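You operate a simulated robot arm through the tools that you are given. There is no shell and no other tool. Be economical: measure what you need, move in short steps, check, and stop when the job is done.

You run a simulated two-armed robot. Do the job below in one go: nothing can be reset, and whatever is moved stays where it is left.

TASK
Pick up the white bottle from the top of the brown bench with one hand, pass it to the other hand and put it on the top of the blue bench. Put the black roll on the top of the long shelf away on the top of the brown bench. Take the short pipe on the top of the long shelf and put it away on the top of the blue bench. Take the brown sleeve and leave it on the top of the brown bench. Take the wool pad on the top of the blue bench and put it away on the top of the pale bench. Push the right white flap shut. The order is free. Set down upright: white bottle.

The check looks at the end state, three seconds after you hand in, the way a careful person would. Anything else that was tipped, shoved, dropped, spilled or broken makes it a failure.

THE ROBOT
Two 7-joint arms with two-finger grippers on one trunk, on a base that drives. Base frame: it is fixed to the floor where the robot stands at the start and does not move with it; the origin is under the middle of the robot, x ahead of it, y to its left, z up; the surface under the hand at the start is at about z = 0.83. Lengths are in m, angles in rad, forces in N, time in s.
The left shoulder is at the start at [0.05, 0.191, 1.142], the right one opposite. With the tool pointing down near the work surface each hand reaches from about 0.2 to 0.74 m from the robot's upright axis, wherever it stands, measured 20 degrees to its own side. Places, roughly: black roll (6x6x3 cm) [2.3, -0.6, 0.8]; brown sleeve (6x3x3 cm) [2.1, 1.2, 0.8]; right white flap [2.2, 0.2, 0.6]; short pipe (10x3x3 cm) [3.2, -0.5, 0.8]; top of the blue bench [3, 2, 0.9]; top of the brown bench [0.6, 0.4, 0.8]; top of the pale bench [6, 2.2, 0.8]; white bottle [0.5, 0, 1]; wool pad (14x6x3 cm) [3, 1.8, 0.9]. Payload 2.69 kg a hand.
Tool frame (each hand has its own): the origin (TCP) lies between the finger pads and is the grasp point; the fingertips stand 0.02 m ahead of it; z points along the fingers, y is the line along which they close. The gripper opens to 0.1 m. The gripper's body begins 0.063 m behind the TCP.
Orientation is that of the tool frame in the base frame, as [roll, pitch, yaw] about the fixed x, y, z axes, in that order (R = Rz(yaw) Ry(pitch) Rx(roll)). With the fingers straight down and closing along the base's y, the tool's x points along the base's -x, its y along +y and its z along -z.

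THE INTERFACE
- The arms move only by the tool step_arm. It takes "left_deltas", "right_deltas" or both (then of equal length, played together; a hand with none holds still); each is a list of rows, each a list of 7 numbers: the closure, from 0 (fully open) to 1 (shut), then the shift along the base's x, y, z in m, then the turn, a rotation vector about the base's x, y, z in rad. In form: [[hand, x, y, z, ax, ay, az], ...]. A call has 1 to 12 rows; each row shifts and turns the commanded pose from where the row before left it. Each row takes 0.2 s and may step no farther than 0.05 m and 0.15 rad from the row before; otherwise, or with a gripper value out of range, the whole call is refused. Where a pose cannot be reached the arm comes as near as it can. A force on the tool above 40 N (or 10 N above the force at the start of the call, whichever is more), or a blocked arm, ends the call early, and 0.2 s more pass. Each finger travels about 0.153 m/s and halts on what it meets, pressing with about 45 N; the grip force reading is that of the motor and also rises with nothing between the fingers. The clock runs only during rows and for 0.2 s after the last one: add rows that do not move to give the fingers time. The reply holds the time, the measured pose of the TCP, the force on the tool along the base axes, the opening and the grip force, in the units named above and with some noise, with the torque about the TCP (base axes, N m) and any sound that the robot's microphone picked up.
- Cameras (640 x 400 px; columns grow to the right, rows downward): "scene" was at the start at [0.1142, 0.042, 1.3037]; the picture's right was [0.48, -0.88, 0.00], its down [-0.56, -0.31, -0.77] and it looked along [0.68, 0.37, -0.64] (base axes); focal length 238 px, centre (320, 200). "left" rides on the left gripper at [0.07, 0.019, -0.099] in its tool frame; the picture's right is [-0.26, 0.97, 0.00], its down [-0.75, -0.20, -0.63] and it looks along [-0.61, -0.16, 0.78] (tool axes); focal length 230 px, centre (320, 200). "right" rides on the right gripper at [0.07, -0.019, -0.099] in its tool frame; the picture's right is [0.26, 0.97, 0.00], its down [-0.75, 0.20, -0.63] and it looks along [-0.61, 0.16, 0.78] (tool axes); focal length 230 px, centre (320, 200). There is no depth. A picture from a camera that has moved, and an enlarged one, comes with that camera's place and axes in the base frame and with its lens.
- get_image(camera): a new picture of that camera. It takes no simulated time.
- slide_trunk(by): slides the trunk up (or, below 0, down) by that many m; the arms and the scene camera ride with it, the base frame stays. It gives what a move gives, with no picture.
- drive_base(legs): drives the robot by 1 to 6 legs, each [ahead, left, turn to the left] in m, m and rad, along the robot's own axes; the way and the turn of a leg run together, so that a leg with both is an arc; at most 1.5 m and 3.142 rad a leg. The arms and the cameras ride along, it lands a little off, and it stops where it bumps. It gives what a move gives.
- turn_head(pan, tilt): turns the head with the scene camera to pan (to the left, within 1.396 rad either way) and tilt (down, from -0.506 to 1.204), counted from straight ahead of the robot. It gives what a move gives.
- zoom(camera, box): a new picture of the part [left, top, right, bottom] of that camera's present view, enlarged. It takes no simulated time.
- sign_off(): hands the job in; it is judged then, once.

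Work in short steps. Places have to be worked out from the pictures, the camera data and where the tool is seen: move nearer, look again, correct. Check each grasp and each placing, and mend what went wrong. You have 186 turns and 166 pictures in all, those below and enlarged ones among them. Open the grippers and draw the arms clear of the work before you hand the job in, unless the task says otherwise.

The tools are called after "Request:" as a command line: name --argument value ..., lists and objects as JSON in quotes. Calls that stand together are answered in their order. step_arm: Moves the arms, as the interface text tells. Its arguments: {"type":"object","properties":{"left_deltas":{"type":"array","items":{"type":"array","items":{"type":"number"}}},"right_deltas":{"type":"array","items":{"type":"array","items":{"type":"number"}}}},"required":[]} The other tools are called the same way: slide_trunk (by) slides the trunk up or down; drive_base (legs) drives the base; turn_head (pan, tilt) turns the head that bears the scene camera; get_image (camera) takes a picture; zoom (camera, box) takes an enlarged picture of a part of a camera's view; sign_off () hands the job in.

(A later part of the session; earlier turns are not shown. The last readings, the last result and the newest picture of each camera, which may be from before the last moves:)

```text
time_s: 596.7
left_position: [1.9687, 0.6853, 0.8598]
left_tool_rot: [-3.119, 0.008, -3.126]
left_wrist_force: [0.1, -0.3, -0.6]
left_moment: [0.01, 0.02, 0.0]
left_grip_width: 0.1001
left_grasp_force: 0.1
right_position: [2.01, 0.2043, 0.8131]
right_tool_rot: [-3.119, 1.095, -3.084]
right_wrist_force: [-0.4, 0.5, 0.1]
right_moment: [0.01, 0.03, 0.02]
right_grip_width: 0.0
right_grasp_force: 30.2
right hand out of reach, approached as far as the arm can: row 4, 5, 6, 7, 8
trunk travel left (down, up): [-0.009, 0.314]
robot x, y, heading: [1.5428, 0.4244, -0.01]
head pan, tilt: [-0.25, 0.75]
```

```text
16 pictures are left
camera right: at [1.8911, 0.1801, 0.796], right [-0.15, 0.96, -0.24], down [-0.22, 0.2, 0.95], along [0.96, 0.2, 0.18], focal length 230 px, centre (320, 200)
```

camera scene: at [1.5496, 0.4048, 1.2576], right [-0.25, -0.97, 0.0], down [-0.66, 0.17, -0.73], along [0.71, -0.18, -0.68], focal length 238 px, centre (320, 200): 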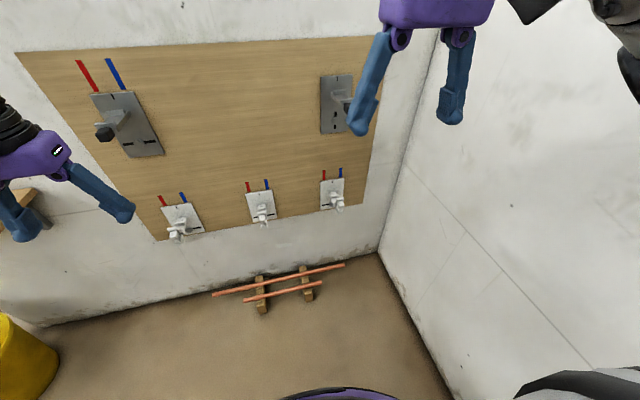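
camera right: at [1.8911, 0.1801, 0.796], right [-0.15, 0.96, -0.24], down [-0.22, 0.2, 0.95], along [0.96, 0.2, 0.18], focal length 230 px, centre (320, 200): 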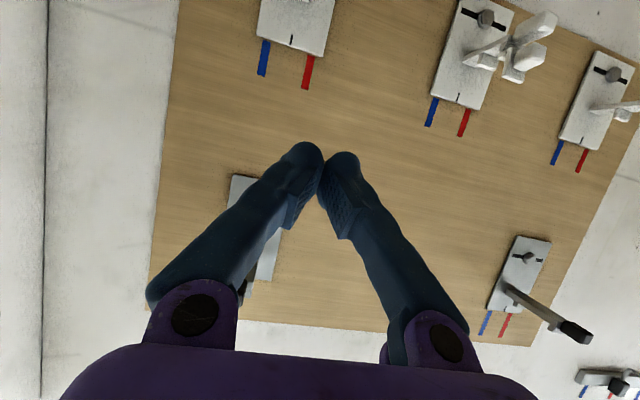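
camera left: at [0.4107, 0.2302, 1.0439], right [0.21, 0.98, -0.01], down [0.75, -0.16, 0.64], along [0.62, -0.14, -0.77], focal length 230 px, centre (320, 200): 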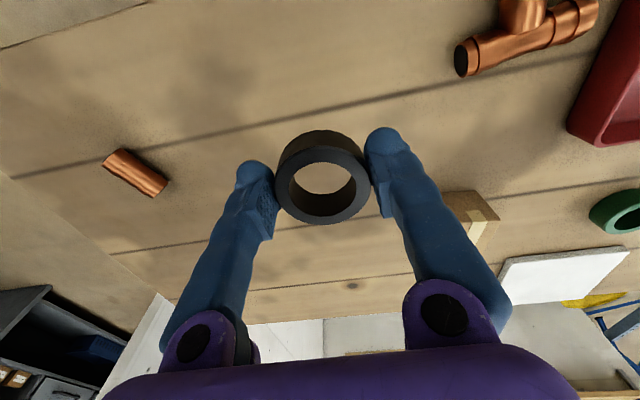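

The view is inverted and too high. Tilting the hand back down so its camera looks at the right white fitting.

Request:
step_arm --right_deltas '[[1, -0.02, 0, 0, 0, 0.14, 0], [1, -0.02, 0, 0, 0, 0.14, 0], [1, -0.02, -0.005, 0, 0, 0.14, 0], [1, -0.02, -0.005, 0, 0, 0.14, 0], [1, 0, 0, 0, 0, 0, 0]]'

Request:
zoom --camera "right" --box '[180, 0, 440, 162]'

```text
time_s: 597.9
left_position: [1.9704, 0.6916, 0.8569]
left_tool_rot: [-3.108, 0.002, -3.12]
left_wrist_force: [0.9, -0.5, 0.1]
left_moment: [0.0, 0.04, -0.01]
left_grip_width: 0.0998
left_grasp_force: 0.0
right_position: [1.9448, 0.2015, 0.8192]
right_tool_rot: [-3.132, 0.539, -3.093]
right_wrist_force: [-0.1, 0.4, 0.6]
right_moment: [-0.01, -0.01, -0.02]
right_grip_width: 0.0
right_grasp_force: 30.0
right hand out of reach, approached as far as the arm can: row 1
trunk travel left (down, up): [-0.009, 0.314]
robot x, y, heading: [1.5472, 0.4243, -0.0]
head pan, tilt: [-0.25, 0.75]
```

```text
2.46 times, centred on (310, 81) of right
camera zoom: at [1.8353, 0.1781, 0.8677], right [-0.26, 0.95, -0.14], down [0.31, 0.22, 0.92], along [0.91, 0.2, -0.36], focal length 566 px, centre (345, 493)
```

zoom: 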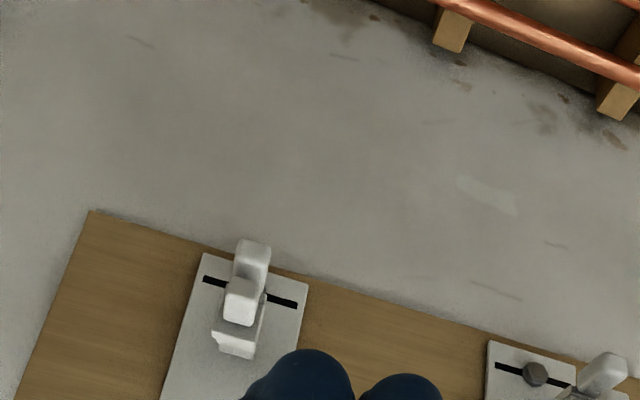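

The right fitting's lever sticks straight out from plate centre (≈(2.22, 0.155, 0.60), tip near x≈2.15); the plate's "|" mark at top and "—" at bottom suggest shut is down. I'll come above the lever tip with closed fingers.

Request:
drive_base --legs '[[0.07, 0, 0]]'

Request:
step_arm --right_deltas '[[1, 0.03, -0.015, -0.02, 0, 0, 0], [1, 0.03, -0.015, -0.03, 0, 0, 0], [1, 0.03, -0.015, -0.03, 0, 0, 0], [1, 0.02, 0, -0.02, 0, 0, 0], [1, 0, 0, 0, 0, 0, 0]]'

Request:
get_image --camera "right"

Request:
zoom --camera "scene" --box '[270, 150, 430, 270]'

```text
time_s: 598.7
left_position: [1.9724, 0.6918, 0.8625]
left_tool_rot: [-3.113, 0.011, -3.12]
left_wrist_force: [0.9, 0.7, -0.6]
left_moment: [-0.01, 0.01, 0.01]
left_grip_width: 0.1002
left_grasp_force: 0.1
right_position: [1.9477, 0.2025, 0.8207]
right_tool_rot: [-3.138, 0.547, -3.1]
right_wrist_force: [0.2, -0.3, 0.3]
right_moment: [0.01, 0.0, -0.01]
right_grip_width: 0.0
right_grasp_force: 29.8
trunk travel left (down, up): [-0.009, 0.314]
robot x, y, heading: [1.5513, 0.4278, 0.001]
head pan, tilt: [-0.25, 0.75]
stopped in leg 1: the robot was blocked; the commanded pose is now the measured one
```

```text
time_s: 599.9
left_position: [1.9726, 0.6868, 0.8629]
left_tool_rot: [-3.116, 0.013, -3.124]
left_wrist_force: [-0.3, 0.3, 0.6]
left_moment: [-0.02, 0.02, 0.01]
left_grip_width: 0.1
left_grasp_force: 0.0
right_position: [2.056, 0.1483, 0.7185]
right_tool_rot: [-3.14, 0.544, -3.107]
right_wrist_force: [0.0, -0.2, 0.9]
right_moment: [-0.02, 0.0, -0.01]
right_grip_width: 0.0
right_grasp_force: 29.1
trunk travel left (down, up): [-0.009, 0.314]
robot x, y, heading: [1.5551, 0.4295, -0.008]
head pan, tilt: [-0.25, 0.75]
```

```text
14 pictures are left
camera right: at [1.9458, 0.126, 0.7669], right [-0.25, 0.96, -0.14], down [0.31, 0.21, 0.93], along [0.92, 0.19, -0.35], focal length 230 px, centre (320, 200)
```

right: 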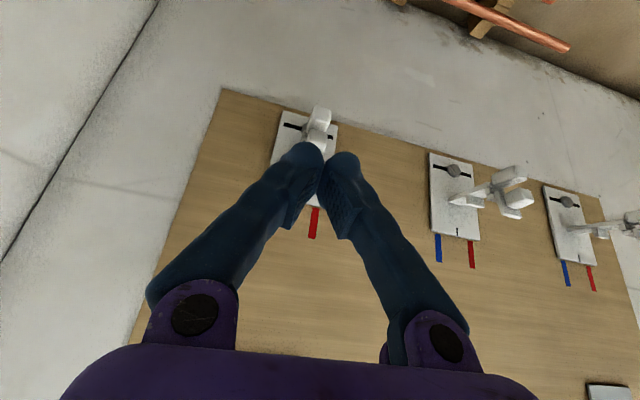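

```text
3.33 times, centred on (350, 210) of scene
camera zoom: at [1.6685, 0.4195, 1.1081], right [-0.25, -0.97, 0.01], down [-0.66, 0.16, -0.74], along [0.71, -0.19, -0.68], focal length 794 px, centre (220, 167)
```

zoom: 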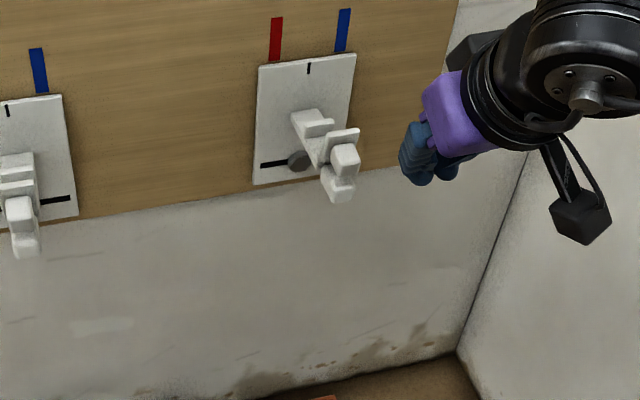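

I'll move the closed fingertips above the lever tip and press down gently in 1 cm steps, watching the force.

Request:
step_arm --right_deltas '[[1, 0.04, 0.005, 0, 0, 0, 0], [1, 0.035, 0.004, -0.01, 0, 0, 0], [1, 0, 0, -0.03, 0, 0, 0], [1, 0, 0, -0.01, 0, 0, 0], [1, 0, 0, 0, 0, 0, 0]]'

Request:
step_arm --right_deltas '[[1, 0, 0, -0.01, 0, 0, 0], [1, 0, 0, -0.01, 0, 0, 0], [1, 0, 0, -0.01, 0, 0, 0], [1, 0, 0, 0, 0, 0, 0]]'

Request:
get_image --camera "right"

```text
time_s: 601.1
left_position: [1.9754, 0.6793, 0.8643]
left_tool_rot: [-3.131, 0.007, -3.121]
left_wrist_force: [-0.2, 0.1, 0.0]
left_moment: [-0.01, 0.01, -0.01]
left_grip_width: 0.1
left_grasp_force: 0.0
right_position: [2.1331, 0.1527, 0.6609]
right_tool_rot: [3.123, 0.539, -3.114]
right_wrist_force: [0.3, -0.4, -1.0]
right_moment: [-0.01, -0.02, -0.04]
right_grip_width: 0.0
right_grasp_force: 29.5
trunk travel left (down, up): [-0.009, 0.314]
robot x, y, heading: [1.548, 0.4264, 0.0]
head pan, tilt: [-0.25, 0.75]
```

```text
time_s: 602.1
left_position: [1.975, 0.6794, 0.8648]
left_tool_rot: [-3.131, 0.007, -3.122]
left_wrist_force: [0.2, -0.3, 0.2]
left_moment: [0.0, 0.04, -0.01]
left_grip_width: 0.1
left_grasp_force: 0.0
right_position: [2.1352, 0.1526, 0.634]
right_tool_rot: [3.123, 0.54, -3.115]
right_wrist_force: [0.3, 0.2, -0.8]
right_moment: [0.0, 0.04, -0.01]
right_grip_width: 0.0001
right_grasp_force: 29.2
trunk travel left (down, up): [-0.009, 0.314]
robot x, y, heading: [1.5522, 0.4266, 0.001]
head pan, tilt: [-0.25, 0.75]
```

```text
12 pictures are left
camera right: at [2.0254, 0.1295, 0.6817], right [-0.26, 0.96, -0.12], down [0.31, 0.2, 0.93], along [0.91, 0.2, -0.35], focal length 230 px, centre (320, 200)
```

right: 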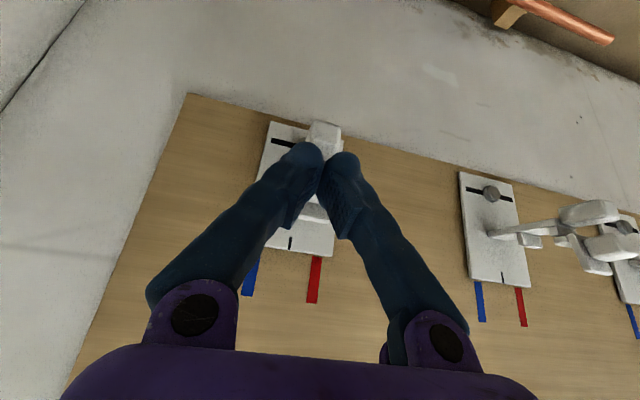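

No contact yet; continuing down.

Request:
step_arm --right_deltas '[[1, 0, 0, -0.01, 0, 0, 0], [1, 0, 0, -0.01, 0, 0, 0], [1, 0, 0, -0.01, 0, 0, 0], [1, 0, 0, 0, 0, 0, 0]]'

Request:
zoom --camera "scene" --box '[290, 150, 430, 240]'

```text
time_s: 603.1
left_position: [1.9758, 0.6788, 0.8656]
left_tool_rot: [-3.131, 0.007, -3.121]
left_wrist_force: [-0.2, -1.0, 0.5]
left_moment: [0.01, 0.01, 0.02]
left_grip_width: 0.1
left_grasp_force: 0.0
right_position: [2.1337, 0.1551, 0.6039]
right_tool_rot: [3.124, 0.541, -3.114]
right_wrist_force: [-0.2, -0.4, 0.1]
right_moment: [0.02, 0.01, 0.03]
right_grip_width: 0.0
right_grasp_force: 29.7
trunk travel left (down, up): [-0.009, 0.314]
robot x, y, heading: [1.5524, 0.4259, 0.0]
head pan, tilt: [-0.25, 0.75]
```

```text
4.44 times, centred on (360, 195) of scene
camera zoom: at [1.6735, 0.4069, 1.1075], right [-0.25, -0.97, 0.0], down [-0.66, 0.17, -0.73], along [0.71, -0.18, -0.68], focal length 1059 px, centre (142, 222)
```

zoom: 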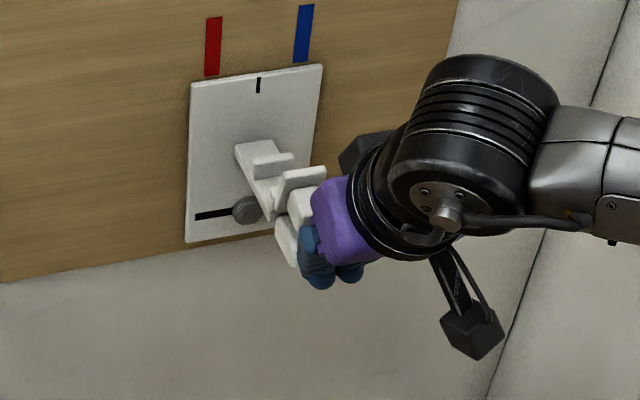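

The scene view shows my fingers ~3 cm to the right of the lever (lever at y≈0.188, fork spanning z 0.61–0.69). Going up, shifting left, then pressing down.

Request:
step_arm --right_deltas '[[1, -0.02, 0, 0.04, 0, 0, 0], [1, 0, 0, 0.05, 0, 0, 0], [1, 0, 0, 0.05, 0, 0, 0], [1, 0.01, 0.033, 0, 0, 0, 0], [1, 0, 0, -0.02, 0, 0, 0], [1, 0, 0, 0, 0, 0, 0]]'

Request:
step_arm --right_deltas '[[1, 0, 0, -0.01, 0, 0, 0], [1, 0, 0, -0.01, 0, 0, 0], [1, 0, 0, -0.01, 0, 0, 0], [1, 0, 0, -0.01, 0, 0, 0], [1, 0, 0, 0, 0, 0, 0]]'

Request:
zoom --camera "scene" --box '[290, 150, 430, 240]'

```text
time_s: 604.5
left_position: [1.9766, 0.6802, 0.8648]
left_tool_rot: [-3.129, 0.007, -3.122]
left_wrist_force: [-0.2, -0.4, -0.2]
left_moment: [0.01, -0.02, -0.01]
left_grip_width: 0.1002
left_grasp_force: 0.0
right_position: [2.1245, 0.1858, 0.7225]
right_tool_rot: [3.124, 0.54, -3.116]
right_wrist_force: [0.5, 0.3, 0.4]
right_moment: [0.01, 0.03, 0.0]
right_grip_width: 0.0002
right_grasp_force: 29.2
trunk travel left (down, up): [-0.009, 0.314]
robot x, y, heading: [1.5546, 0.427, 0.005]
head pan, tilt: [-0.25, 0.75]
```

```text
time_s: 605.7
left_position: [1.9762, 0.6799, 0.8651]
left_tool_rot: [-3.13, 0.006, -3.121]
left_wrist_force: [1.1, 0.5, -0.3]
left_moment: [0.01, 0.03, -0.02]
left_grip_width: 0.1002
left_grasp_force: 0.1
right_position: [2.1242, 0.1871, 0.6842]
right_tool_rot: [3.122, 0.539, -3.112]
right_wrist_force: [0.1, 0.8, 1.0]
right_moment: [0.01, 0.0, 0.01]
right_grip_width: 0.0001
right_grasp_force: 29.4
trunk travel left (down, up): [-0.009, 0.314]
robot x, y, heading: [1.5519, 0.4237, -0.001]
head pan, tilt: [-0.25, 0.75]
```

```text
4.44 times, centred on (360, 195) of scene
camera zoom: at [1.6735, 0.4069, 1.1075], right [-0.25, -0.97, 0.0], down [-0.66, 0.17, -0.73], along [0.71, -0.18, -0.68], focal length 1059 px, centre (142, 222)
```

zoom: 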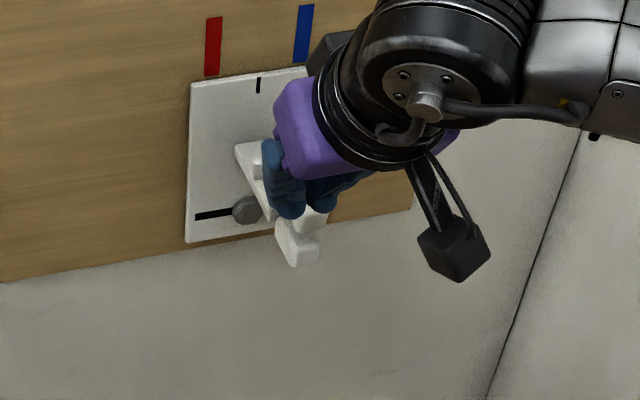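

Now right above the lever. Pressing on down.

Request:
step_arm --right_deltas '[[1, 0, 0, -0.01, 0, 0, 0], [1, 0, 0, -0.01, 0, 0, 0], [1, 0, 0, -0.01, 0, 0, 0], [1, 0, 0, 0, 0, 0, 0]]'

Request:
zoom --camera "scene" --box '[290, 150, 430, 240]'

```text
time_s: 606.7
left_position: [1.9762, 0.679, 0.8653]
left_tool_rot: [-3.13, 0.008, -3.12]
left_wrist_force: [0.2, -0.5, -0.1]
left_moment: [0.01, -0.01, -0.02]
left_grip_width: 0.1002
left_grasp_force: 0.1
right_position: [2.1245, 0.1866, 0.6539]
right_tool_rot: [3.122, 0.54, -3.114]
right_wrist_force: [-0.3, 0.2, 0.1]
right_moment: [0.0, 0.0, 0.03]
right_grip_width: 0.0001
right_grasp_force: 29.0
trunk travel left (down, up): [-0.009, 0.314]
robot x, y, heading: [1.5561, 0.4243, 0.002]
head pan, tilt: [-0.25, 0.75]
```

```text
4.44 times, centred on (360, 195) of scene
camera zoom: at [1.6735, 0.4069, 1.1075], right [-0.25, -0.97, 0.0], down [-0.66, 0.17, -0.73], along [0.71, -0.18, -0.68], focal length 1059 px, centre (142, 222)
```

zoom: 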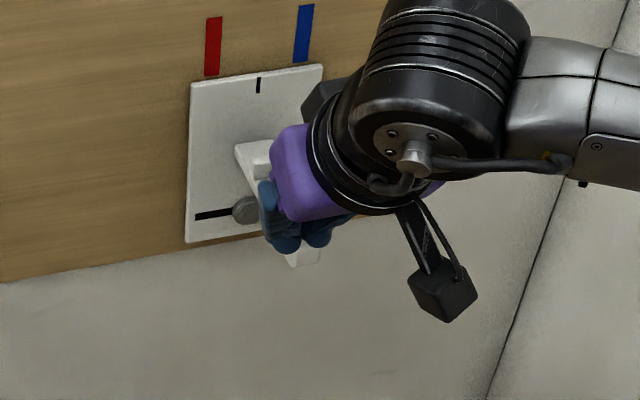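

Triangulating both cameras: the wall is further (x≈2.28) and the lever's fork is at ≈(2.19, 0.16, z 0.55–0.62). Raising, moving in, and pressing down there.

Request:
step_arm --right_deltas '[[1, 0, 0, 0.04, 0, 0, 0], [1, 0.015, -0.013, 0.01, 0, 0, 0], [1, 0.025, -0.013, 0, 0, 0, 0], [1, 0.025, 0, 0, 0, 0, 0], [1, 0, 0, -0.02, 0, 0, 0], [1, 0, 0, -0.02, 0, 0, 0], [1, 0, 0, 0, 0, 0, 0]]'

Request:
step_arm --right_deltas '[[1, 0, 0, -0.01, 0, 0, 0], [1, 0, 0, -0.01, 0, 0, 0], [1, 0, 0, -0.01, 0, 0, 0], [1, 0, 0, 0, 0, 0, 0]]'

```text
time_s: 608.3
left_position: [1.9759, 0.6796, 0.8651]
left_tool_rot: [-3.132, 0.008, -3.12]
left_wrist_force: [0.2, -0.6, -0.2]
left_moment: [0.01, 0.01, 0.0]
left_grip_width: 0.1001
left_grasp_force: 0.0
right_position: [2.1914, 0.1616, 0.6604]
right_tool_rot: [3.121, 0.54, -3.113]
right_wrist_force: [0.3, 0.0, -0.2]
right_moment: [0.03, -0.01, -0.01]
right_grip_width: 0.0
right_grasp_force: 29.6
trunk travel left (down, up): [-0.009, 0.314]
robot x, y, heading: [1.5543, 0.4278, -0.002]
head pan, tilt: [-0.25, 0.75]
```

```text
time_s: 608.9
left_position: [1.9753, 0.6787, 0.8653]
left_tool_rot: [-3.128, 0.009, -3.122]
left_wrist_force: [-0.4, -0.1, 0.7]
left_moment: [-0.01, 0.02, 0.02]
left_grip_width: 0.1
left_grasp_force: 0.1
right_position: [2.1947, 0.1618, 0.6575]
right_tool_rot: [3.117, 0.563, -3.117]
right_wrist_force: [-6.7, -0.8, 19.5]
right_moment: [-0.13, 0.16, -0.05]
right_grip_width: 0.006
right_grasp_force: 29.4
trunk travel left (down, up): [-0.009, 0.314]
robot x, y, heading: [1.5513, 0.4241, 0.003]
head pan, tilt: [-0.25, 0.75]
stopped in row 3 (right hand): the force on the tool passed its limit at 46 N (the readings are from after the stop); the commanded pose is now the measured one
```

Firm contact, it does not give downward. Let me look at what happened.

Request:
zoom --camera "scene" --box '[290, 150, 430, 240]'

```text
4.44 times, centred on (360, 195) of scene
camera zoom: at [1.6716, 0.4073, 1.1079], right [-0.25, -0.97, 0.0], down [-0.66, 0.17, -0.73], along [0.71, -0.18, -0.68], focal length 1059 px, centre (142, 222)
```

zoom: 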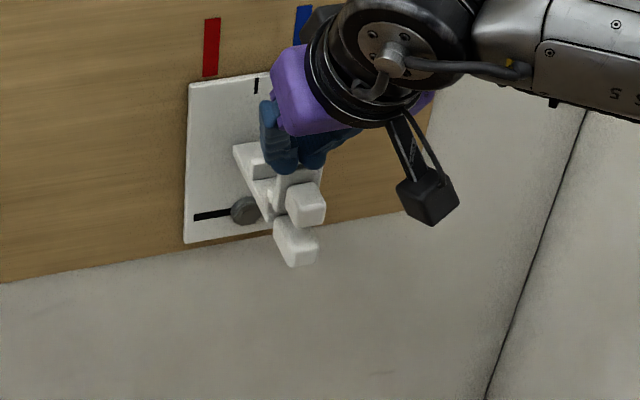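

The lever is rigid vertically. The horizontal slot mark suggests it swings sideways (vertical hinge). I'll move beside it, on its right, and push gently to the left (+y).

Request:
step_arm --right_deltas '[[1, -0.005, 0, 0.03, 0, 0, 0], [1, 0, -0.045, 0, 0, 0, 0], [1, 0, 0, -0.035, 0, 0, 0], [1, 0, 0, -0.035, 0, 0, 0], [1, 0, 0.005, 0, 0, 0, 0], [1, 0, 0.007, 0, 0, 0, 0], [1, 0, 0.007, 0, 0, 0, 0], [1, 0, 0, 0, 0, 0, 0]]'

Request:
step_arm --right_deltas '[[1, 0, 0.007, 0, 0, 0, 0], [1, 0, 0.007, 0, 0, 0, 0], [1, 0, 0.007, 0, 0, 0, 0], [1, 0, 0, 0, 0, 0, 0]]'

```text
time_s: 610.7
left_position: [1.9761, 0.6779, 0.8657]
left_tool_rot: [-3.132, 0.008, -3.122]
left_wrist_force: [0.1, 0.5, -0.3]
left_moment: [-0.02, -0.01, 0.02]
left_grip_width: 0.1002
left_grasp_force: 0.0
right_position: [2.1874, 0.1257, 0.6106]
right_tool_rot: [3.127, 0.55, -3.124]
right_wrist_force: [-4.3, -35.4, 3.4]
right_moment: [0.75, -0.04, 0.14]
right_grip_width: 0.0002
right_grasp_force: 29.6
trunk travel left (down, up): [-0.009, 0.314]
robot x, y, heading: [1.5507, 0.4273, 0.0]
head pan, tilt: [-0.25, 0.75]
```

```text
time_s: 611.2
left_position: [1.9759, 0.6803, 0.8653]
left_tool_rot: [-3.131, 0.006, -3.125]
left_wrist_force: [-0.2, -0.2, 0.1]
left_moment: [-0.03, 0.02, -0.03]
left_grip_width: 0.0999
left_grasp_force: 0.0
right_position: [2.1879, 0.1285, 0.6122]
right_tool_rot: [3.137, 0.548, -3.13]
right_wrist_force: [-0.9, -2.5, 2.2]
right_moment: [0.08, -0.02, 0.05]
right_grip_width: 0.0
right_grasp_force: 30.0
trunk travel left (down, up): [-0.009, 0.314]
robot x, y, heading: [1.5544, 0.4233, -0.002]
head pan, tilt: [-0.25, 0.75]
stopped in row 2 (right hand): the force on the tool passed its limit at 47 N (the readings are from after the stop); the commanded pose is now the measured one
```

Blocked in that direction too. Trying from the left side, pushing right (−y).

Request:
step_arm --right_deltas '[[1, 0, -0.01, 0.04, 0, 0, 0], [1, 0, 0, 0.045, 0, 0, 0], [1, 0, 0.045, 0, 0, 0, 0], [1, 0, 0.045, 0, 0, 0, 0], [1, 0, 0, -0.04, 0, 0, 0], [1, 0, 0, -0.045, 0, 0, 0], [1, 0, 0, 0, 0, 0, 0]]'

Request:
step_arm --right_deltas '[[1, 0, -0.007, 0, 0, 0, 0], [1, 0, -0.007, 0, 0, 0, 0], [1, 0, -0.007, 0, 0, 0, 0], [1, 0, -0.007, 0, 0, 0, 0], [1, 0, 0, 0, 0, 0, 0]]'

Request:
zoom --camera "scene" --box '[290, 150, 430, 240]'

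```text
time_s: 612.8
left_position: [1.9761, 0.6792, 0.8652]
left_tool_rot: [-3.13, 0.007, -3.122]
left_wrist_force: [-0.2, 0.3, -0.9]
left_moment: [0.0, 0.0, -0.04]
left_grip_width: 0.1001
left_grasp_force: 0.0
right_position: [2.1861, 0.2078, 0.6114]
right_tool_rot: [3.133, 0.55, -3.128]
right_wrist_force: [0.5, 1.9, 0.4]
right_moment: [-0.11, -0.02, 0.01]
right_grip_width: 0.0
right_grasp_force: 30.6
trunk travel left (down, up): [-0.009, 0.314]
robot x, y, heading: [1.5592, 0.4241, -0.003]
head pan, tilt: [-0.25, 0.75]
```

```text
time_s: 613.6
left_position: [1.9751, 0.6806, 0.8646]
left_tool_rot: [-3.13, 0.008, -3.118]
left_wrist_force: [0.7, -0.6, 0.1]
left_moment: [0.02, -0.02, -0.02]
left_grip_width: 0.0999
left_grasp_force: 0.0
right_position: [2.186, 0.2029, 0.613]
right_tool_rot: [3.114, 0.554, -3.119]
right_wrist_force: [-0.8, 2.4, 1.0]
right_moment: [-0.04, -0.01, 0.01]
right_grip_width: 0.0
right_grasp_force: 29.3
trunk travel left (down, up): [-0.009, 0.314]
robot x, y, heading: [1.5545, 0.425, 0.002]
head pan, tilt: [-0.25, 0.75]
stopped in row 4 (right hand): the force on the tool passed its limit at 42 N (the readings are from after the stop); the commanded pose is now the measured one
```

```text
4.44 times, centred on (360, 195) of scene
camera zoom: at [1.6731, 0.4069, 1.1075], right [-0.25, -0.97, 0.0], down [-0.66, 0.17, -0.73], along [0.71, -0.18, -0.68], focal length 1059 px, centre (142, 222)
```

zoom: 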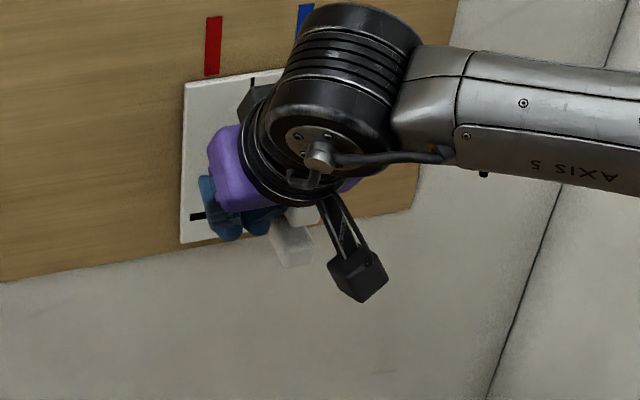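

It's rigid sideways as well, and it stops going down - so the hinge's only free direction must be up (toward the "|" mark). I'll back off, tilt the hand nearly horizontal, and get the fingertips under the lever.

Request:
step_arm --right_deltas '[[1, -0.01, 0.01, 0.02, 0, 0, 0], [1, -0.045, 0, 0.01, 0, 0, 0], [1, -0.045, 0, 0, 0, 0, 0], [1, -0.02, -0.02, 0, 0, -0.15, 0], [1, 0, -0.03, -0.02, 0, -0.15, 0], [1, 0, 0, -0.03, 0, -0.15, 0], [1, 0, 0, -0.03, 0, -0.15, 0], [1, 0, 0, -0.03, 0, -0.1, 0], [1, 0, 0, -0.03, 0, 0, 0], [1, 0, 0, 0, 0, 0, 0]]'

```text
time_s: 615.8
left_position: [1.9756, 0.6791, 0.864]
left_tool_rot: [-3.13, 0.006, -3.123]
left_wrist_force: [-0.4, 0.1, 0.8]
left_moment: [-0.03, -0.02, 0.04]
left_grip_width: 0.1001
left_grasp_force: 0.1
right_position: [2.0661, 0.1696, 0.6187]
right_tool_rot: [3.125, 0.795, -3.111]
right_wrist_force: [-0.2, -0.4, 0.2]
right_moment: [-0.01, -0.01, 0.0]
right_grip_width: 0.0
right_grasp_force: 29.0
right hand out of reach, approached as far as the arm can: row 5, 6, 7, 8, 9
trunk travel left (down, up): [-0.009, 0.314]
robot x, y, heading: [1.5532, 0.4288, 0.0]
head pan, tilt: [-0.25, 0.75]
```

The posture limits that; I'll use less tilt (≈0.6) and see how low the hand gets at x≈2.09.

Request:
step_arm --right_deltas '[[1, 0.01, -0.003, 0, 0, 0.1, 0], [1, 0.01, -0.003, -0.01, 0, 0.1, 0], [1, 0, 0, -0.03, 0, 0, 0], [1, 0, 0, -0.03, 0, 0, 0], [1, 0, 0, -0.02, 0, 0, 0], [1, 0, 0, 0, 0, 0, 0]]'

```text
time_s: 617.2
left_position: [1.9744, 0.6802, 0.8648]
left_tool_rot: [-3.13, 0.007, -3.12]
left_wrist_force: [0.5, 0.5, 0.9]
left_moment: [0.02, 0.0, 0.03]
left_grip_width: 0.0998
left_grasp_force: 0.2
right_position: [2.0852, 0.1659, 0.5302]
right_tool_rot: [3.119, 0.603, -3.117]
right_wrist_force: [0.8, 0.0, 0.5]
right_moment: [0.0, 0.01, 0.02]
right_grip_width: 0.0
right_grasp_force: 29.5
trunk travel left (down, up): [-0.009, 0.314]
robot x, y, heading: [1.5536, 0.4249, -0.002]
head pan, tilt: [-0.25, 0.75]
```

Now low enough (z≈0.53). Sliding forward under the lever tip, then pushing up.

Request:
step_arm --right_deltas '[[1, 0.03, -0.003, -0.003, 0, 0, 0], [1, 0.03, 0, 0, 0, 0, 0], [1, 0.02, 0, 0, 0, 0, 0], [1, 0.015, 0, 0, 0, 0, 0], [1, 0, 0, 0, 0, 0, 0]]'

Request:
step_arm --right_deltas '[[1, 0, 0, 0.01, 0, 0, 0], [1, 0, 0, 0.01, 0, 0, 0], [1, 0, 0, 0.01, 0, 0, 0], [1, 0, 0, 0.01, 0, 0, 0], [1, 0, 0, 0, 0, 0, 0]]'

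Request:
zoom --camera "scene" --box '[290, 150, 430, 240]'

```text
time_s: 618.1
left_position: [1.9759, 0.6791, 0.8654]
left_tool_rot: [-3.132, 0.007, -3.121]
left_wrist_force: [0.5, 0.7, -1.0]
left_moment: [-0.01, -0.01, -0.02]
left_grip_width: 0.0999
left_grasp_force: 0.2
right_position: [2.1687, 0.1619, 0.5255]
right_tool_rot: [3.12, 0.595, -3.114]
right_wrist_force: [-6.4, 0.6, 2.2]
right_moment: [-0.08, -0.57, -0.07]
right_grip_width: 0.0
right_grasp_force: 29.1
trunk travel left (down, up): [-0.009, 0.314]
robot x, y, heading: [1.5531, 0.4289, -0.001]
head pan, tilt: [-0.25, 0.75]
stopped in row 4 (right hand): the force on the tool passed its limit at 47 N (the readings are from after the stop); the commanded pose is now the measured one
```

```text
time_s: 619.1
left_position: [1.9758, 0.6791, 0.8654]
left_tool_rot: [-3.132, 0.009, -3.123]
left_wrist_force: [0.1, -0.9, 0.4]
left_moment: [-0.03, -0.02, 0.02]
left_grip_width: 0.0997
left_grasp_force: 0.0
right_position: [2.1589, 0.1584, 0.5514]
right_tool_rot: [3.131, 0.57, -3.115]
right_wrist_force: [-3.8, -4.0, -1.5]
right_moment: [0.05, -0.11, 0.0]
right_grip_width: 0.0059
right_grasp_force: 29.8
trunk travel left (down, up): [-0.009, 0.314]
robot x, y, heading: [1.5554, 0.4255, 0.001]
head pan, tilt: [-0.25, 0.75]
stopped in row 4 (right hand): the force on the tool passed its limit at 82 N (the readings are from after the stop); the commanded pose is now the measured one
```

```text
4.44 times, centred on (360, 195) of scene
camera zoom: at [1.6727, 0.407, 1.1081], right [-0.25, -0.97, 0.0], down [-0.66, 0.17, -0.73], along [0.71, -0.18, -0.68], focal length 1059 px, centre (142, 222)
```

zoom: 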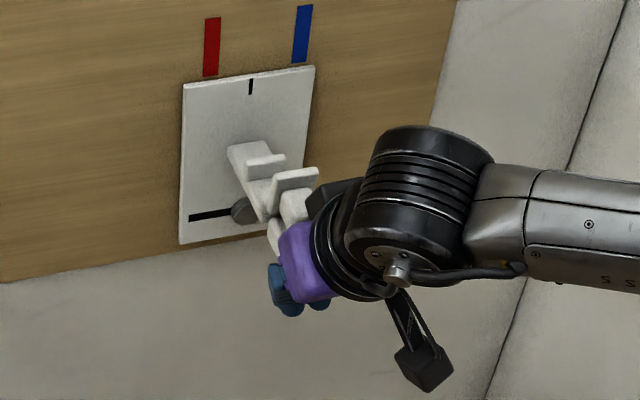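

Upward push met firm resistance too. Backing the hand away to see whether the fitting has changed at all.

Request:
step_arm --right_deltas '[[1, 0, 0, -0.02, 0, 0, 0], [1, -0.04, -0.01, -0.01, 0, 0, 0], [1, -0.045, -0.02, 0, 0, 0, 0], [1, -0.03, -0.035, 0, 0, 0, 0], [1, 0, -0.04, 0, 0, 0, 0], [1, 0, -0.04, 0, 0, 0, 0]]'

Request:
zoom --camera "scene" --box '[300, 145, 400, 215]'

```text
time_s: 620.7
left_position: [1.9734, 0.6935, 0.8664]
left_tool_rot: [-3.123, 0.006, -3.107]
left_wrist_force: [-0.3, -0.6, 0.5]
left_moment: [-0.03, -0.02, 0.03]
left_grip_width: 0.1004
left_grasp_force: 0.1
right_position: [2.0626, 0.0867, 0.517]
right_tool_rot: [3.05, 0.572, -3.078]
right_wrist_force: [-0.6, -0.3, 1.1]
right_moment: [-0.01, -0.01, 0.0]
right_grip_width: 0.0002
right_grasp_force: 29.6
trunk travel left (down, up): [-0.009, 0.314]
robot x, y, heading: [1.5545, 0.426, 0.019]
head pan, tilt: [-0.25, 0.75]
stopped in row 6 (right hand): the arm was blocked; the commanded pose is now the measured one
```

```text
5.71 times, centred on (350, 180) of scene
camera zoom: at [1.6758, 0.4189, 1.1098], right [-0.23, -0.97, 0.01], down [-0.66, 0.15, -0.73], along [0.71, -0.18, -0.68], focal length 1362 px, centre (149, 314)
```

zoom: 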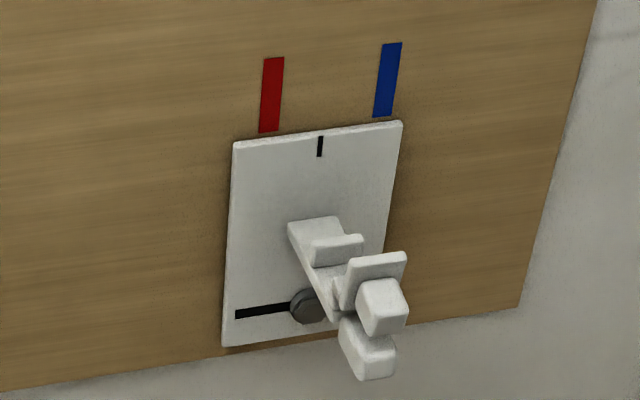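

The plate's fork handle looks like a two-lobed tap: "|" above and "—" below. Pushing only its lower lobe sideways would reveal a turning joint, so I'll test that gently (+y on the lower block only).

Request:
step_arm --right_deltas '[[1, 0.02, 0.02, 0.02, 0, 0, 0], [1, 0.035, 0.006, 0.01, 0, 0, 0], [1, 0.035, 0, 0.005, 0, 0, 0], [1, 0.03, 0, 0, 0, 0, 0], [1, 0, 0.008, 0, 0, 0, 0], [1, 0, 0.008, 0, 0, 0, 0], [1, 0, 0.008, 0, 0, 0, 0], [1, 0, 0.008, 0, 0, 0, 0], [1, 0, 0, 0, 0, 0, 0]]'

Request:
zoom --camera "scene" --box '[300, 145, 400, 215]'

```text
time_s: 622.7
left_position: [1.9729, 0.6847, 0.8664]
left_tool_rot: [-3.133, 0.01, -3.111]
left_wrist_force: [0.1, 0.4, 0.5]
left_moment: [-0.02, 0.05, -0.01]
left_grip_width: 0.1
left_grasp_force: 0.0
right_position: [2.1795, 0.1308, 0.5502]
right_tool_rot: [3.054, 0.573, -3.093]
right_wrist_force: [-4.9, -25.7, 8.0]
right_moment: [1.14, -0.01, 0.54]
right_grip_width: 0.0
right_grasp_force: 29.4
trunk travel left (down, up): [-0.009, 0.314]
robot x, y, heading: [1.5532, 0.4291, 0.012]
head pan, tilt: [-0.25, 0.75]
```

```text
5.71 times, centred on (350, 180) of scene
camera zoom: at [1.6734, 0.4096, 1.1078], right [-0.24, -0.97, 0.0], down [-0.66, 0.16, -0.73], along [0.71, -0.17, -0.68], focal length 1362 px, centre (149, 314)
```

zoom: 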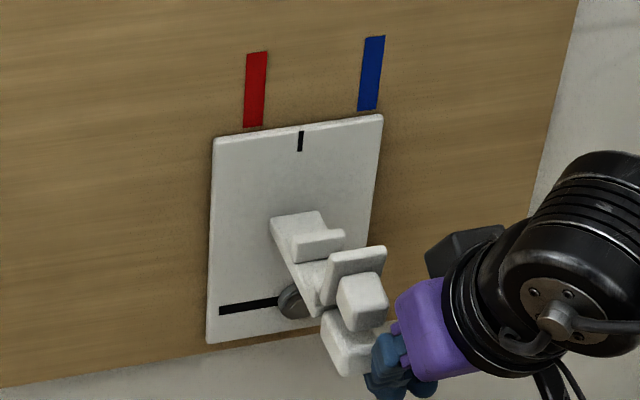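

The lever seems to have dipped slightly from my earlier press from above, consistent with a stiff toggle whose shut position is down ("—"). I'll press again, right at its outer end for more leverage, in repeated steps.

Request:
step_arm --right_deltas '[[1, 0, -0.015, 0, 0, 0, 0], [1, 0, 0, 0.045, 0, 0, 0], [1, 0, 0, 0.045, 0, 0, 0], [1, 0, 0, 0.045, 0, 0, 0], [1, 0, 0.045, 0, 0.06, 0, 0], [1, -0.004, 0.008, 0, 0, 0, 0], [1, 0, 0, -0.02, 0, 0, 0], [1, 0, 0, 0, 0, 0, 0]]'

Request:
step_arm --right_deltas '[[1, 0, 0, -0.01, 0, 0, 0], [1, 0, 0, -0.01, 0, 0, 0], [1, 0, 0, -0.01, 0, 0, 0], [1, 0, 0, -0.01, 0, 0, 0], [1, 0, 0, -0.01, 0, 0, 0], [1, 0, 0, -0.01, 0, 0, 0]]'

Request:
step_arm --right_deltas '[[1, 0, 0, -0.008, 0, 0, 0], [1, 0, 0, -0.008, 0, 0, 0], [1, 0, 0, -0.008, 0, 0, 0], [1, 0, 0, -0.008, 0, 0, 0]]'

```text
time_s: 624.5
left_position: [1.9742, 0.6869, 0.865]
left_tool_rot: [-3.132, 0.007, -3.113]
left_wrist_force: [0.0, 0.4, 1.1]
left_moment: [-0.01, -0.04, -0.05]
left_grip_width: 0.0999
left_grasp_force: 0.0
right_position: [2.1764, 0.1752, 0.6651]
right_tool_rot: [2.977, 0.576, -3.128]
right_wrist_force: [0.4, 0.6, -0.7]
right_moment: [0.01, 0.0, 0.02]
right_grip_width: 0.0
right_grasp_force: 29.3
trunk travel left (down, up): [-0.009, 0.314]
robot x, y, heading: [1.5549, 0.4314, 0.002]
head pan, tilt: [-0.25, 0.75]
```

```text
time_s: 625.2
left_position: [1.9723, 0.6857, 0.8658]
left_tool_rot: [-3.131, 0.01, -3.115]
left_wrist_force: [-1.1, 0.5, 0.6]
left_moment: [0.03, -0.02, -0.03]
left_grip_width: 0.1001
left_grasp_force: 0.1
right_position: [2.1766, 0.1741, 0.6526]
right_tool_rot: [2.971, 0.598, -3.13]
right_wrist_force: [-13.0, -1.8, 20.8]
right_moment: [-0.19, 0.02, 0.03]
right_grip_width: 0.0
right_grasp_force: 29.5
trunk travel left (down, up): [-0.009, 0.314]
robot x, y, heading: [1.5523, 0.4253, 0.006]
head pan, tilt: [-0.25, 0.75]
stopped in row 3 (right hand): the force on the tool passed its limit at 48 N (the readings are from after the stop); the commanded pose is now the measured one
```

```text
time_s: 625.6
left_position: [1.973, 0.6849, 0.8656]
left_tool_rot: [-3.129, 0.009, -3.115]
left_wrist_force: [0.1, 0.2, -0.4]
left_moment: [-0.01, 0.01, -0.02]
left_grip_width: 0.0999
left_grasp_force: 0.0
right_position: [2.1791, 0.1737, 0.6536]
right_tool_rot: [2.966, 0.609, -3.133]
right_wrist_force: [-10.1, -2.2, 18.4]
right_moment: [-0.14, -0.02, -0.06]
right_grip_width: 0.0
right_grasp_force: 29.6
trunk travel left (down, up): [-0.009, 0.314]
robot x, y, heading: [1.5536, 0.4288, 0.005]
head pan, tilt: [-0.25, 0.75]
stopped in row 1 (right hand): the force on the tool passed its limit at 46 N (the readings are from after the stop); the commanded pose is now the measured one
```

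Downward is definitely rigid. I'll test the remaining direction carefully: pushing straight in toward the wall at the lever's front face.

Request:
step_arm --right_deltas '[[1, 0, 0, 0.03, 0, 0, 0], [1, -0.045, 0, 0, 0, 0, 0], [1, -0.02, 0, -0.03, 0.08, 0, 0], [1, 0, 0, -0.04, 0.08, 0, 0], [1, 0.012, 0, 0, 0, 0, 0], [1, 0.012, 0, 0, 0, 0, 0], [1, 0.01, 0, 0, 0, 0, 0], [1, 0.008, 0, 0, 0, 0, 0], [1, 0.006, 0, 0, 0, 0, 0], [1, 0.006, 0, 0, 0, 0, 0], [1, 0.006, 0, 0, 0, 0, 0]]'

Request:
step_arm --right_deltas '[[1, 0.006, 0, 0, 0, 0, 0], [1, 0.006, 0, 0, 0, 0, 0], [1, 0.006, 0, 0, 0, 0, 0], [1, 0.006, 0, 0, 0, 0, 0]]'

Request:
zoom --camera "scene" --box '[300, 145, 400, 215]'

```text
time_s: 627.3
left_position: [1.9735, 0.6853, 0.8643]
left_tool_rot: [-3.13, 0.005, -3.116]
left_wrist_force: [0.5, -0.1, 0.0]
left_moment: [-0.03, 0.0, 0.02]
left_grip_width: 0.1001
left_grasp_force: 0.1
right_position: [2.1442, 0.1751, 0.6028]
right_tool_rot: [2.779, 0.575, 3.046]
right_wrist_force: [-4.5, 0.8, -0.3]
right_moment: [0.03, 0.01, 0.02]
right_grip_width: 0.0
right_grasp_force: 29.4
trunk travel left (down, up): [-0.009, 0.314]
robot x, y, heading: [1.5508, 0.4289, 0.002]
head pan, tilt: [-0.25, 0.75]
stopped in row 8 (right hand): the force on the tool passed its limit at 48 N (the readings are from after the stop); the commanded pose is now the measured one
```

```text
time_s: 628.3
left_position: [1.9734, 0.6857, 0.8635]
left_tool_rot: [-3.13, 0.006, -3.115]
left_wrist_force: [0.7, 0.9, -0.5]
left_moment: [-0.02, 0.01, -0.01]
left_grip_width: 0.1
left_grasp_force: 0.0
right_position: [2.1722, 0.1764, 0.6068]
right_tool_rot: [2.777, 0.585, 3.046]
right_wrist_force: [-5.2, 9.6, 6.4]
right_moment: [-0.07, -0.03, 0.06]
right_grip_width: 0.0
right_grasp_force: 29.4
trunk travel left (down, up): [-0.009, 0.314]
robot x, y, heading: [1.5539, 0.4278, 0.008]
head pan, tilt: [-0.25, 0.75]
```

```text
5.71 times, centred on (350, 180) of scene
camera zoom: at [1.6728, 0.411, 1.1077], right [-0.24, -0.97, 0.0], down [-0.66, 0.16, -0.73], along [0.71, -0.18, -0.68], focal length 1362 px, centre (149, 314)
```

zoom: 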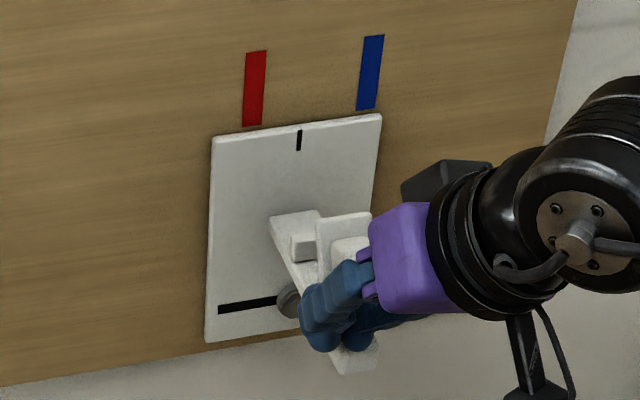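

Pushing straight in works: the upper flap swung toward the plate with little force (hand advanced 28 mm). Continuing to push it fully shut.

Request:
step_arm --right_deltas '[[1, 0.006, 0, 0.002, 0, 0, 0], [1, 0.006, 0, 0.002, 0, 0, 0], [1, 0.006, 0, 0.002, 0, 0, 0], [1, 0.006, 0, 0.002, 0, 0, 0], [1, 0, 0, 0, 0, 0, 0]]'

Request:
step_arm --right_deltas '[[1, 0.005, 0, 0.002, 0, 0, 0], [1, 0.005, 0, 0.002, 0, 0, 0], [1, 0.005, 0, 0.002, 0, 0, 0], [1, 0, 0, 0, 0, 0, 0]]'

Request:
zoom --camera "scene" --box '[300, 145, 400, 215]'

```text
time_s: 629.2
left_position: [1.9741, 0.6838, 0.865]
left_tool_rot: [-3.129, 0.006, -3.117]
left_wrist_force: [-0.3, 0.9, -0.8]
left_moment: [0.02, 0.0, -0.01]
left_grip_width: 0.1001
left_grasp_force: 0.1
right_position: [2.1839, 0.1723, 0.6067]
right_tool_rot: [2.785, 0.562, 3.046]
right_wrist_force: [-10.2, -0.3, 7.6]
right_moment: [-0.03, 0.03, -0.06]
right_grip_width: 0.0059
right_grasp_force: 29.8
trunk travel left (down, up): [-0.009, 0.314]
robot x, y, heading: [1.5546, 0.4266, 0.001]
head pan, tilt: [-0.25, 0.75]
stopped in row 4 (right hand): the force on the tool passed its limit at 47 N (the readings are from after the stop); the commanded pose is now the measured one
```

```text
time_s: 629.7
left_position: [1.9725, 0.6841, 0.8646]
left_tool_rot: [-3.13, 0.009, -3.118]
left_wrist_force: [-0.5, -1.1, 0.2]
left_moment: [0.01, 0.02, -0.01]
left_grip_width: 0.1001
left_grasp_force: 0.0
right_position: [2.1834, 0.1722, 0.6062]
right_tool_rot: [2.789, 0.551, 3.052]
right_wrist_force: [-14.5, -2.0, 11.2]
right_moment: [-0.12, -0.04, 0.03]
right_grip_width: 0.0058
right_grasp_force: 29.5
trunk travel left (down, up): [-0.009, 0.314]
robot x, y, heading: [1.5521, 0.4293, 0.004]
head pan, tilt: [-0.25, 0.75]
stopped in row 2 (right hand): the force on the tool passed its limit at 47 N (the readings are from after the stop); the commanded pose is now the measured one
```

```text
5.71 times, centred on (350, 180) of scene
camera zoom: at [1.6704, 0.4099, 1.1079], right [-0.24, -0.97, 0.0], down [-0.66, 0.17, -0.73], along [0.71, -0.18, -0.68], focal length 1362 px, centre (149, 314)
```

zoom: 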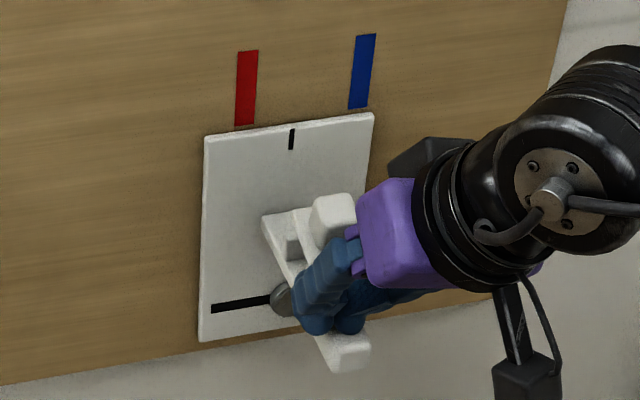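

The flap has swung most of the way; my fingers are jammed low at its hinge. I'll back off, go 4 cm higher and push its upper part in.

Request:
step_arm --right_deltas '[[1, -0.03, 0, 0.01, 0, 0, 0], [1, -0.015, 0, 0.035, 0, 0, 0], [1, 0.02, 0, 0, 0, 0, 0], [1, 0.012, 0, 0, 0, 0, 0], [1, 0.008, 0, 0, 0, 0, 0], [1, 0.006, 0, 0, 0, 0, 0], [1, 0.006, 0, 0, 0, 0, 0], [1, 0.006, 0, 0, 0, 0, 0], [1, 0.006, 0, 0, 0, 0, 0], [1, 0, 0, 0, 0, 0, 0]]'

Request:
step_arm --right_deltas '[[1, 0.006, 0, 0, 0, 0, 0], [1, 0.006, 0, 0, 0, 0, 0], [1, 0.006, 0, 0, 0, 0, 0], [1, 0.006, 0, 0, 0, 0, 0], [1, 0, 0, 0, 0, 0, 0]]'

```text
time_s: 631.5
left_position: [1.9735, 0.6824, 0.8655]
left_tool_rot: [-3.13, 0.008, -3.122]
left_wrist_force: [0.0, 0.8, 0.2]
left_moment: [0.0, -0.04, -0.02]
left_grip_width: 0.1002
left_grasp_force: 0.0
right_position: [2.1907, 0.1712, 0.6487]
right_tool_rot: [2.791, 0.538, 3.053]
right_wrist_force: [-18.2, -1.7, 7.2]
right_moment: [0.03, -0.04, -0.13]
right_grip_width: 0.0001
right_grasp_force: 29.9
trunk travel left (down, up): [-0.009, 0.314]
robot x, y, heading: [1.5483, 0.4299, 0.004]
head pan, tilt: [-0.25, 0.75]
stopped in row 9 (right hand): the force on the tool passed its limit at 46 N (the readings are from after the stop); the commanded pose is now the measured one
```

```text
time_s: 631.9
left_position: [1.9722, 0.6814, 0.866]
left_tool_rot: [-3.127, 0.008, -3.122]
left_wrist_force: [0.4, -0.1, -0.3]
left_moment: [-0.03, -0.05, -0.01]
left_grip_width: 0.0999
left_grasp_force: 0.0
right_position: [2.1912, 0.1719, 0.6458]
right_tool_rot: [2.791, 0.53, 3.057]
right_wrist_force: [-18.0, -0.6, 7.7]
right_moment: [0.02, -0.02, -0.1]
right_grip_width: 0.0
right_grasp_force: 29.7
trunk travel left (down, up): [-0.009, 0.314]
robot x, y, heading: [1.5519, 0.4232, 0.001]
head pan, tilt: [-0.25, 0.75]
stopped in row 1 (right hand): the force on the tool passed its limit at 47 N (the readings are from after the stop); the commanded pose is now the measured one
```

Firm stop reached. Backing the hand off and looking.

Request:
step_arm --right_deltas '[[1, -0.03, 0, 0.005, 0, 0, 0], [1, -0.045, 0, 0.01, 0, 0, 0], [1, -0.045, -0.01, 0.01, 0, 0, 0], [1, -0.03, -0.02, 0.02, 0, 0, 0], [1, 0, -0.03, 0.03, 0, 0, 0], [1, 0, 0, 0, 0, 0, 0]]'

Request:
zoom --camera "scene" --box '[290, 145, 400, 222]'

```text
time_s: 633.1
left_position: [1.9719, 0.6982, 0.8634]
left_tool_rot: [-3.119, 0.004, -3.103]
left_wrist_force: [-0.2, 0.0, 0.3]
left_moment: [0.01, -0.02, 0.01]
left_grip_width: 0.1003
left_grasp_force: 0.0
right_position: [2.049, 0.2306, 0.7205]
right_tool_rot: [2.652, 0.522, -3.135]
right_wrist_force: [-0.2, -0.4, 0.4]
right_moment: [0.02, -0.02, 0.0]
right_grip_width: 0.0
right_grasp_force: 30.2
trunk travel left (down, up): [-0.009, 0.314]
robot x, y, heading: [1.5493, 0.4339, 0.019]
head pan, tilt: [-0.25, 0.75]
stopped in row 6 (right hand): the arm was blocked; the commanded pose is now the measured one
```

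```text
5.19 times, centred on (345, 184) of scene
camera zoom: at [1.6744, 0.4238, 1.11], right [-0.23, -0.97, 0.01], down [-0.66, 0.15, -0.73], along [0.71, -0.17, -0.68], focal length 1238 px, centre (190, 286)
```

zoom: 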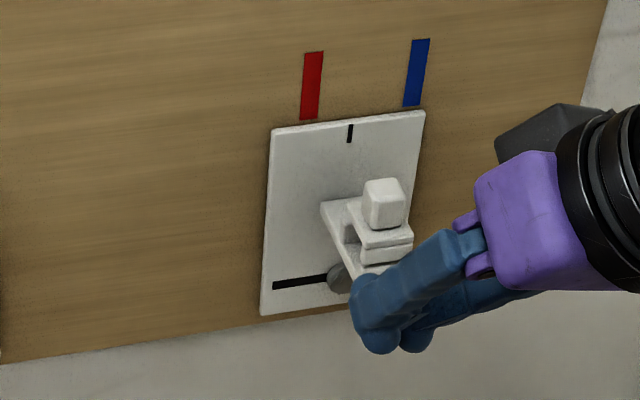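

It now looks shut: the flap's knob faces up and its plate lies against the fixed one. I'll press lightly on the knob from above to make sure it is fully home.

Request:
step_arm --right_deltas '[[1, 0.04, -0.015, 0, 0, 0, 0], [1, 0.045, -0.015, 0, 0, 0, 0], [1, 0.045, -0.015, 0, 0, 0, 0], [1, 0.035, -0.01, 0, 0, 0, 0], [1, 0, 0, -0.015, 0, 0, 0], [1, 0, 0, -0.01, 0, 0, 0], [1, 0, 0, -0.01, 0, 0, 0], [1, 0, 0, -0.01, 0, 0, 0], [1, 0, 0, -0.01, 0, 0, 0]]'

```text
time_s: 635.1
left_position: [1.9704, 0.69, 0.8659]
left_tool_rot: [-3.131, 0.009, -3.109]
left_wrist_force: [-0.5, 0.2, 0.0]
left_moment: [0.01, 0.0, 0.01]
left_grip_width: 0.0999
left_grasp_force: 0.0
right_position: [2.2118, 0.1619, 0.6668]
right_tool_rot: [2.641, 0.534, 3.129]
right_wrist_force: [-6.1, -1.7, 22.4]
right_moment: [-0.06, 0.16, 0.03]
right_grip_width: 0.0
right_grasp_force: 29.7
trunk travel left (down, up): [-0.009, 0.314]
robot x, y, heading: [1.552, 0.4331, 0.012]
head pan, tilt: [-0.25, 0.75]
```

Pressed at 22 N with a firm stop. Withdrawing up and back, opening the gripper, and backing the base away for a last look.

Request:
step_arm --right_deltas '[[1, 0, 0, 0.04, 0, 0, 0], [1, -0.02, 0, 0.04, 0, 0, 0], [1, -0.045, 0, 0.02, 0, 0, 0], [1, -0.045, 0.01, 0.02, 0, 0, 0], [1, -0.045, 0.02, 0.02, 0, 0.1, 0], [0.5, -0.02, 0.02, 0.02, 0, 0.1, 0], [0, 0, 0, 0, 0, 0, 0], [0, 0, 0, 0, 0, 0, 0]]'

Request:
drive_base --legs '[[-0.12, 0.1, 0]]'

Request:
slide_trunk --by 0.15

Request:
zoom --camera "scene" --box '[280, 140, 400, 225]'

```text
refused: row 4 steps farther than a row can; nothing moved
```

```text
time_s: 636.7
left_position: [1.8519, 0.7901, 0.8643]
left_tool_rot: [-3.131, 0.007, -3.109]
left_wrist_force: [-0.4, 0.2, 0.0]
left_moment: [-0.02, -0.04, 0.01]
left_grip_width: 0.0999
left_grasp_force: 0.1
right_position: [2.0914, 0.2607, 0.6609]
right_tool_rot: [2.647, 0.524, 3.131]
right_wrist_force: [0.5, 0.1, 0.3]
right_moment: [0.0, 0.0, -0.02]
right_grip_width: 0.0
right_grasp_force: 29.5
trunk travel left (down, up): [-0.009, 0.314]
robot x, y, heading: [1.4314, 0.537, 0.012]
head pan, tilt: [-0.25, 0.75]
```

```text
time_s: 638.4
left_position: [1.8516, 0.7891, 1.0146]
left_tool_rot: [-3.132, 0.003, -3.108]
left_wrist_force: [0.3, -0.2, -0.8]
left_moment: [-0.01, -0.02, 0.01]
left_grip_width: 0.0999
left_grasp_force: 0.0
right_position: [2.0911, 0.2602, 0.8096]
right_tool_rot: [2.648, 0.524, 3.13]
right_wrist_force: [-0.3, 1.0, -0.5]
right_moment: [0.01, 0.02, -0.01]
right_grip_width: 0.0001
right_grasp_force: 29.5
trunk travel left (down, up): [-0.159, 0.164]
robot x, y, heading: [1.4323, 0.5313, 0.011]
head pan, tilt: [-0.25, 0.75]
```

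```text
4.71 times, centred on (340, 182) of scene
camera zoom: at [1.5531, 0.5132, 1.2575], right [-0.23, -0.97, 0.0], down [-0.66, 0.16, -0.73], along [0.71, -0.17, -0.68], focal length 1121 px, centre (226, 282)
```

zoom: 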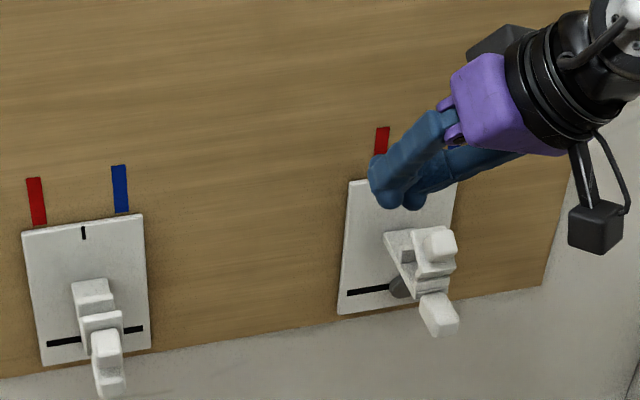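

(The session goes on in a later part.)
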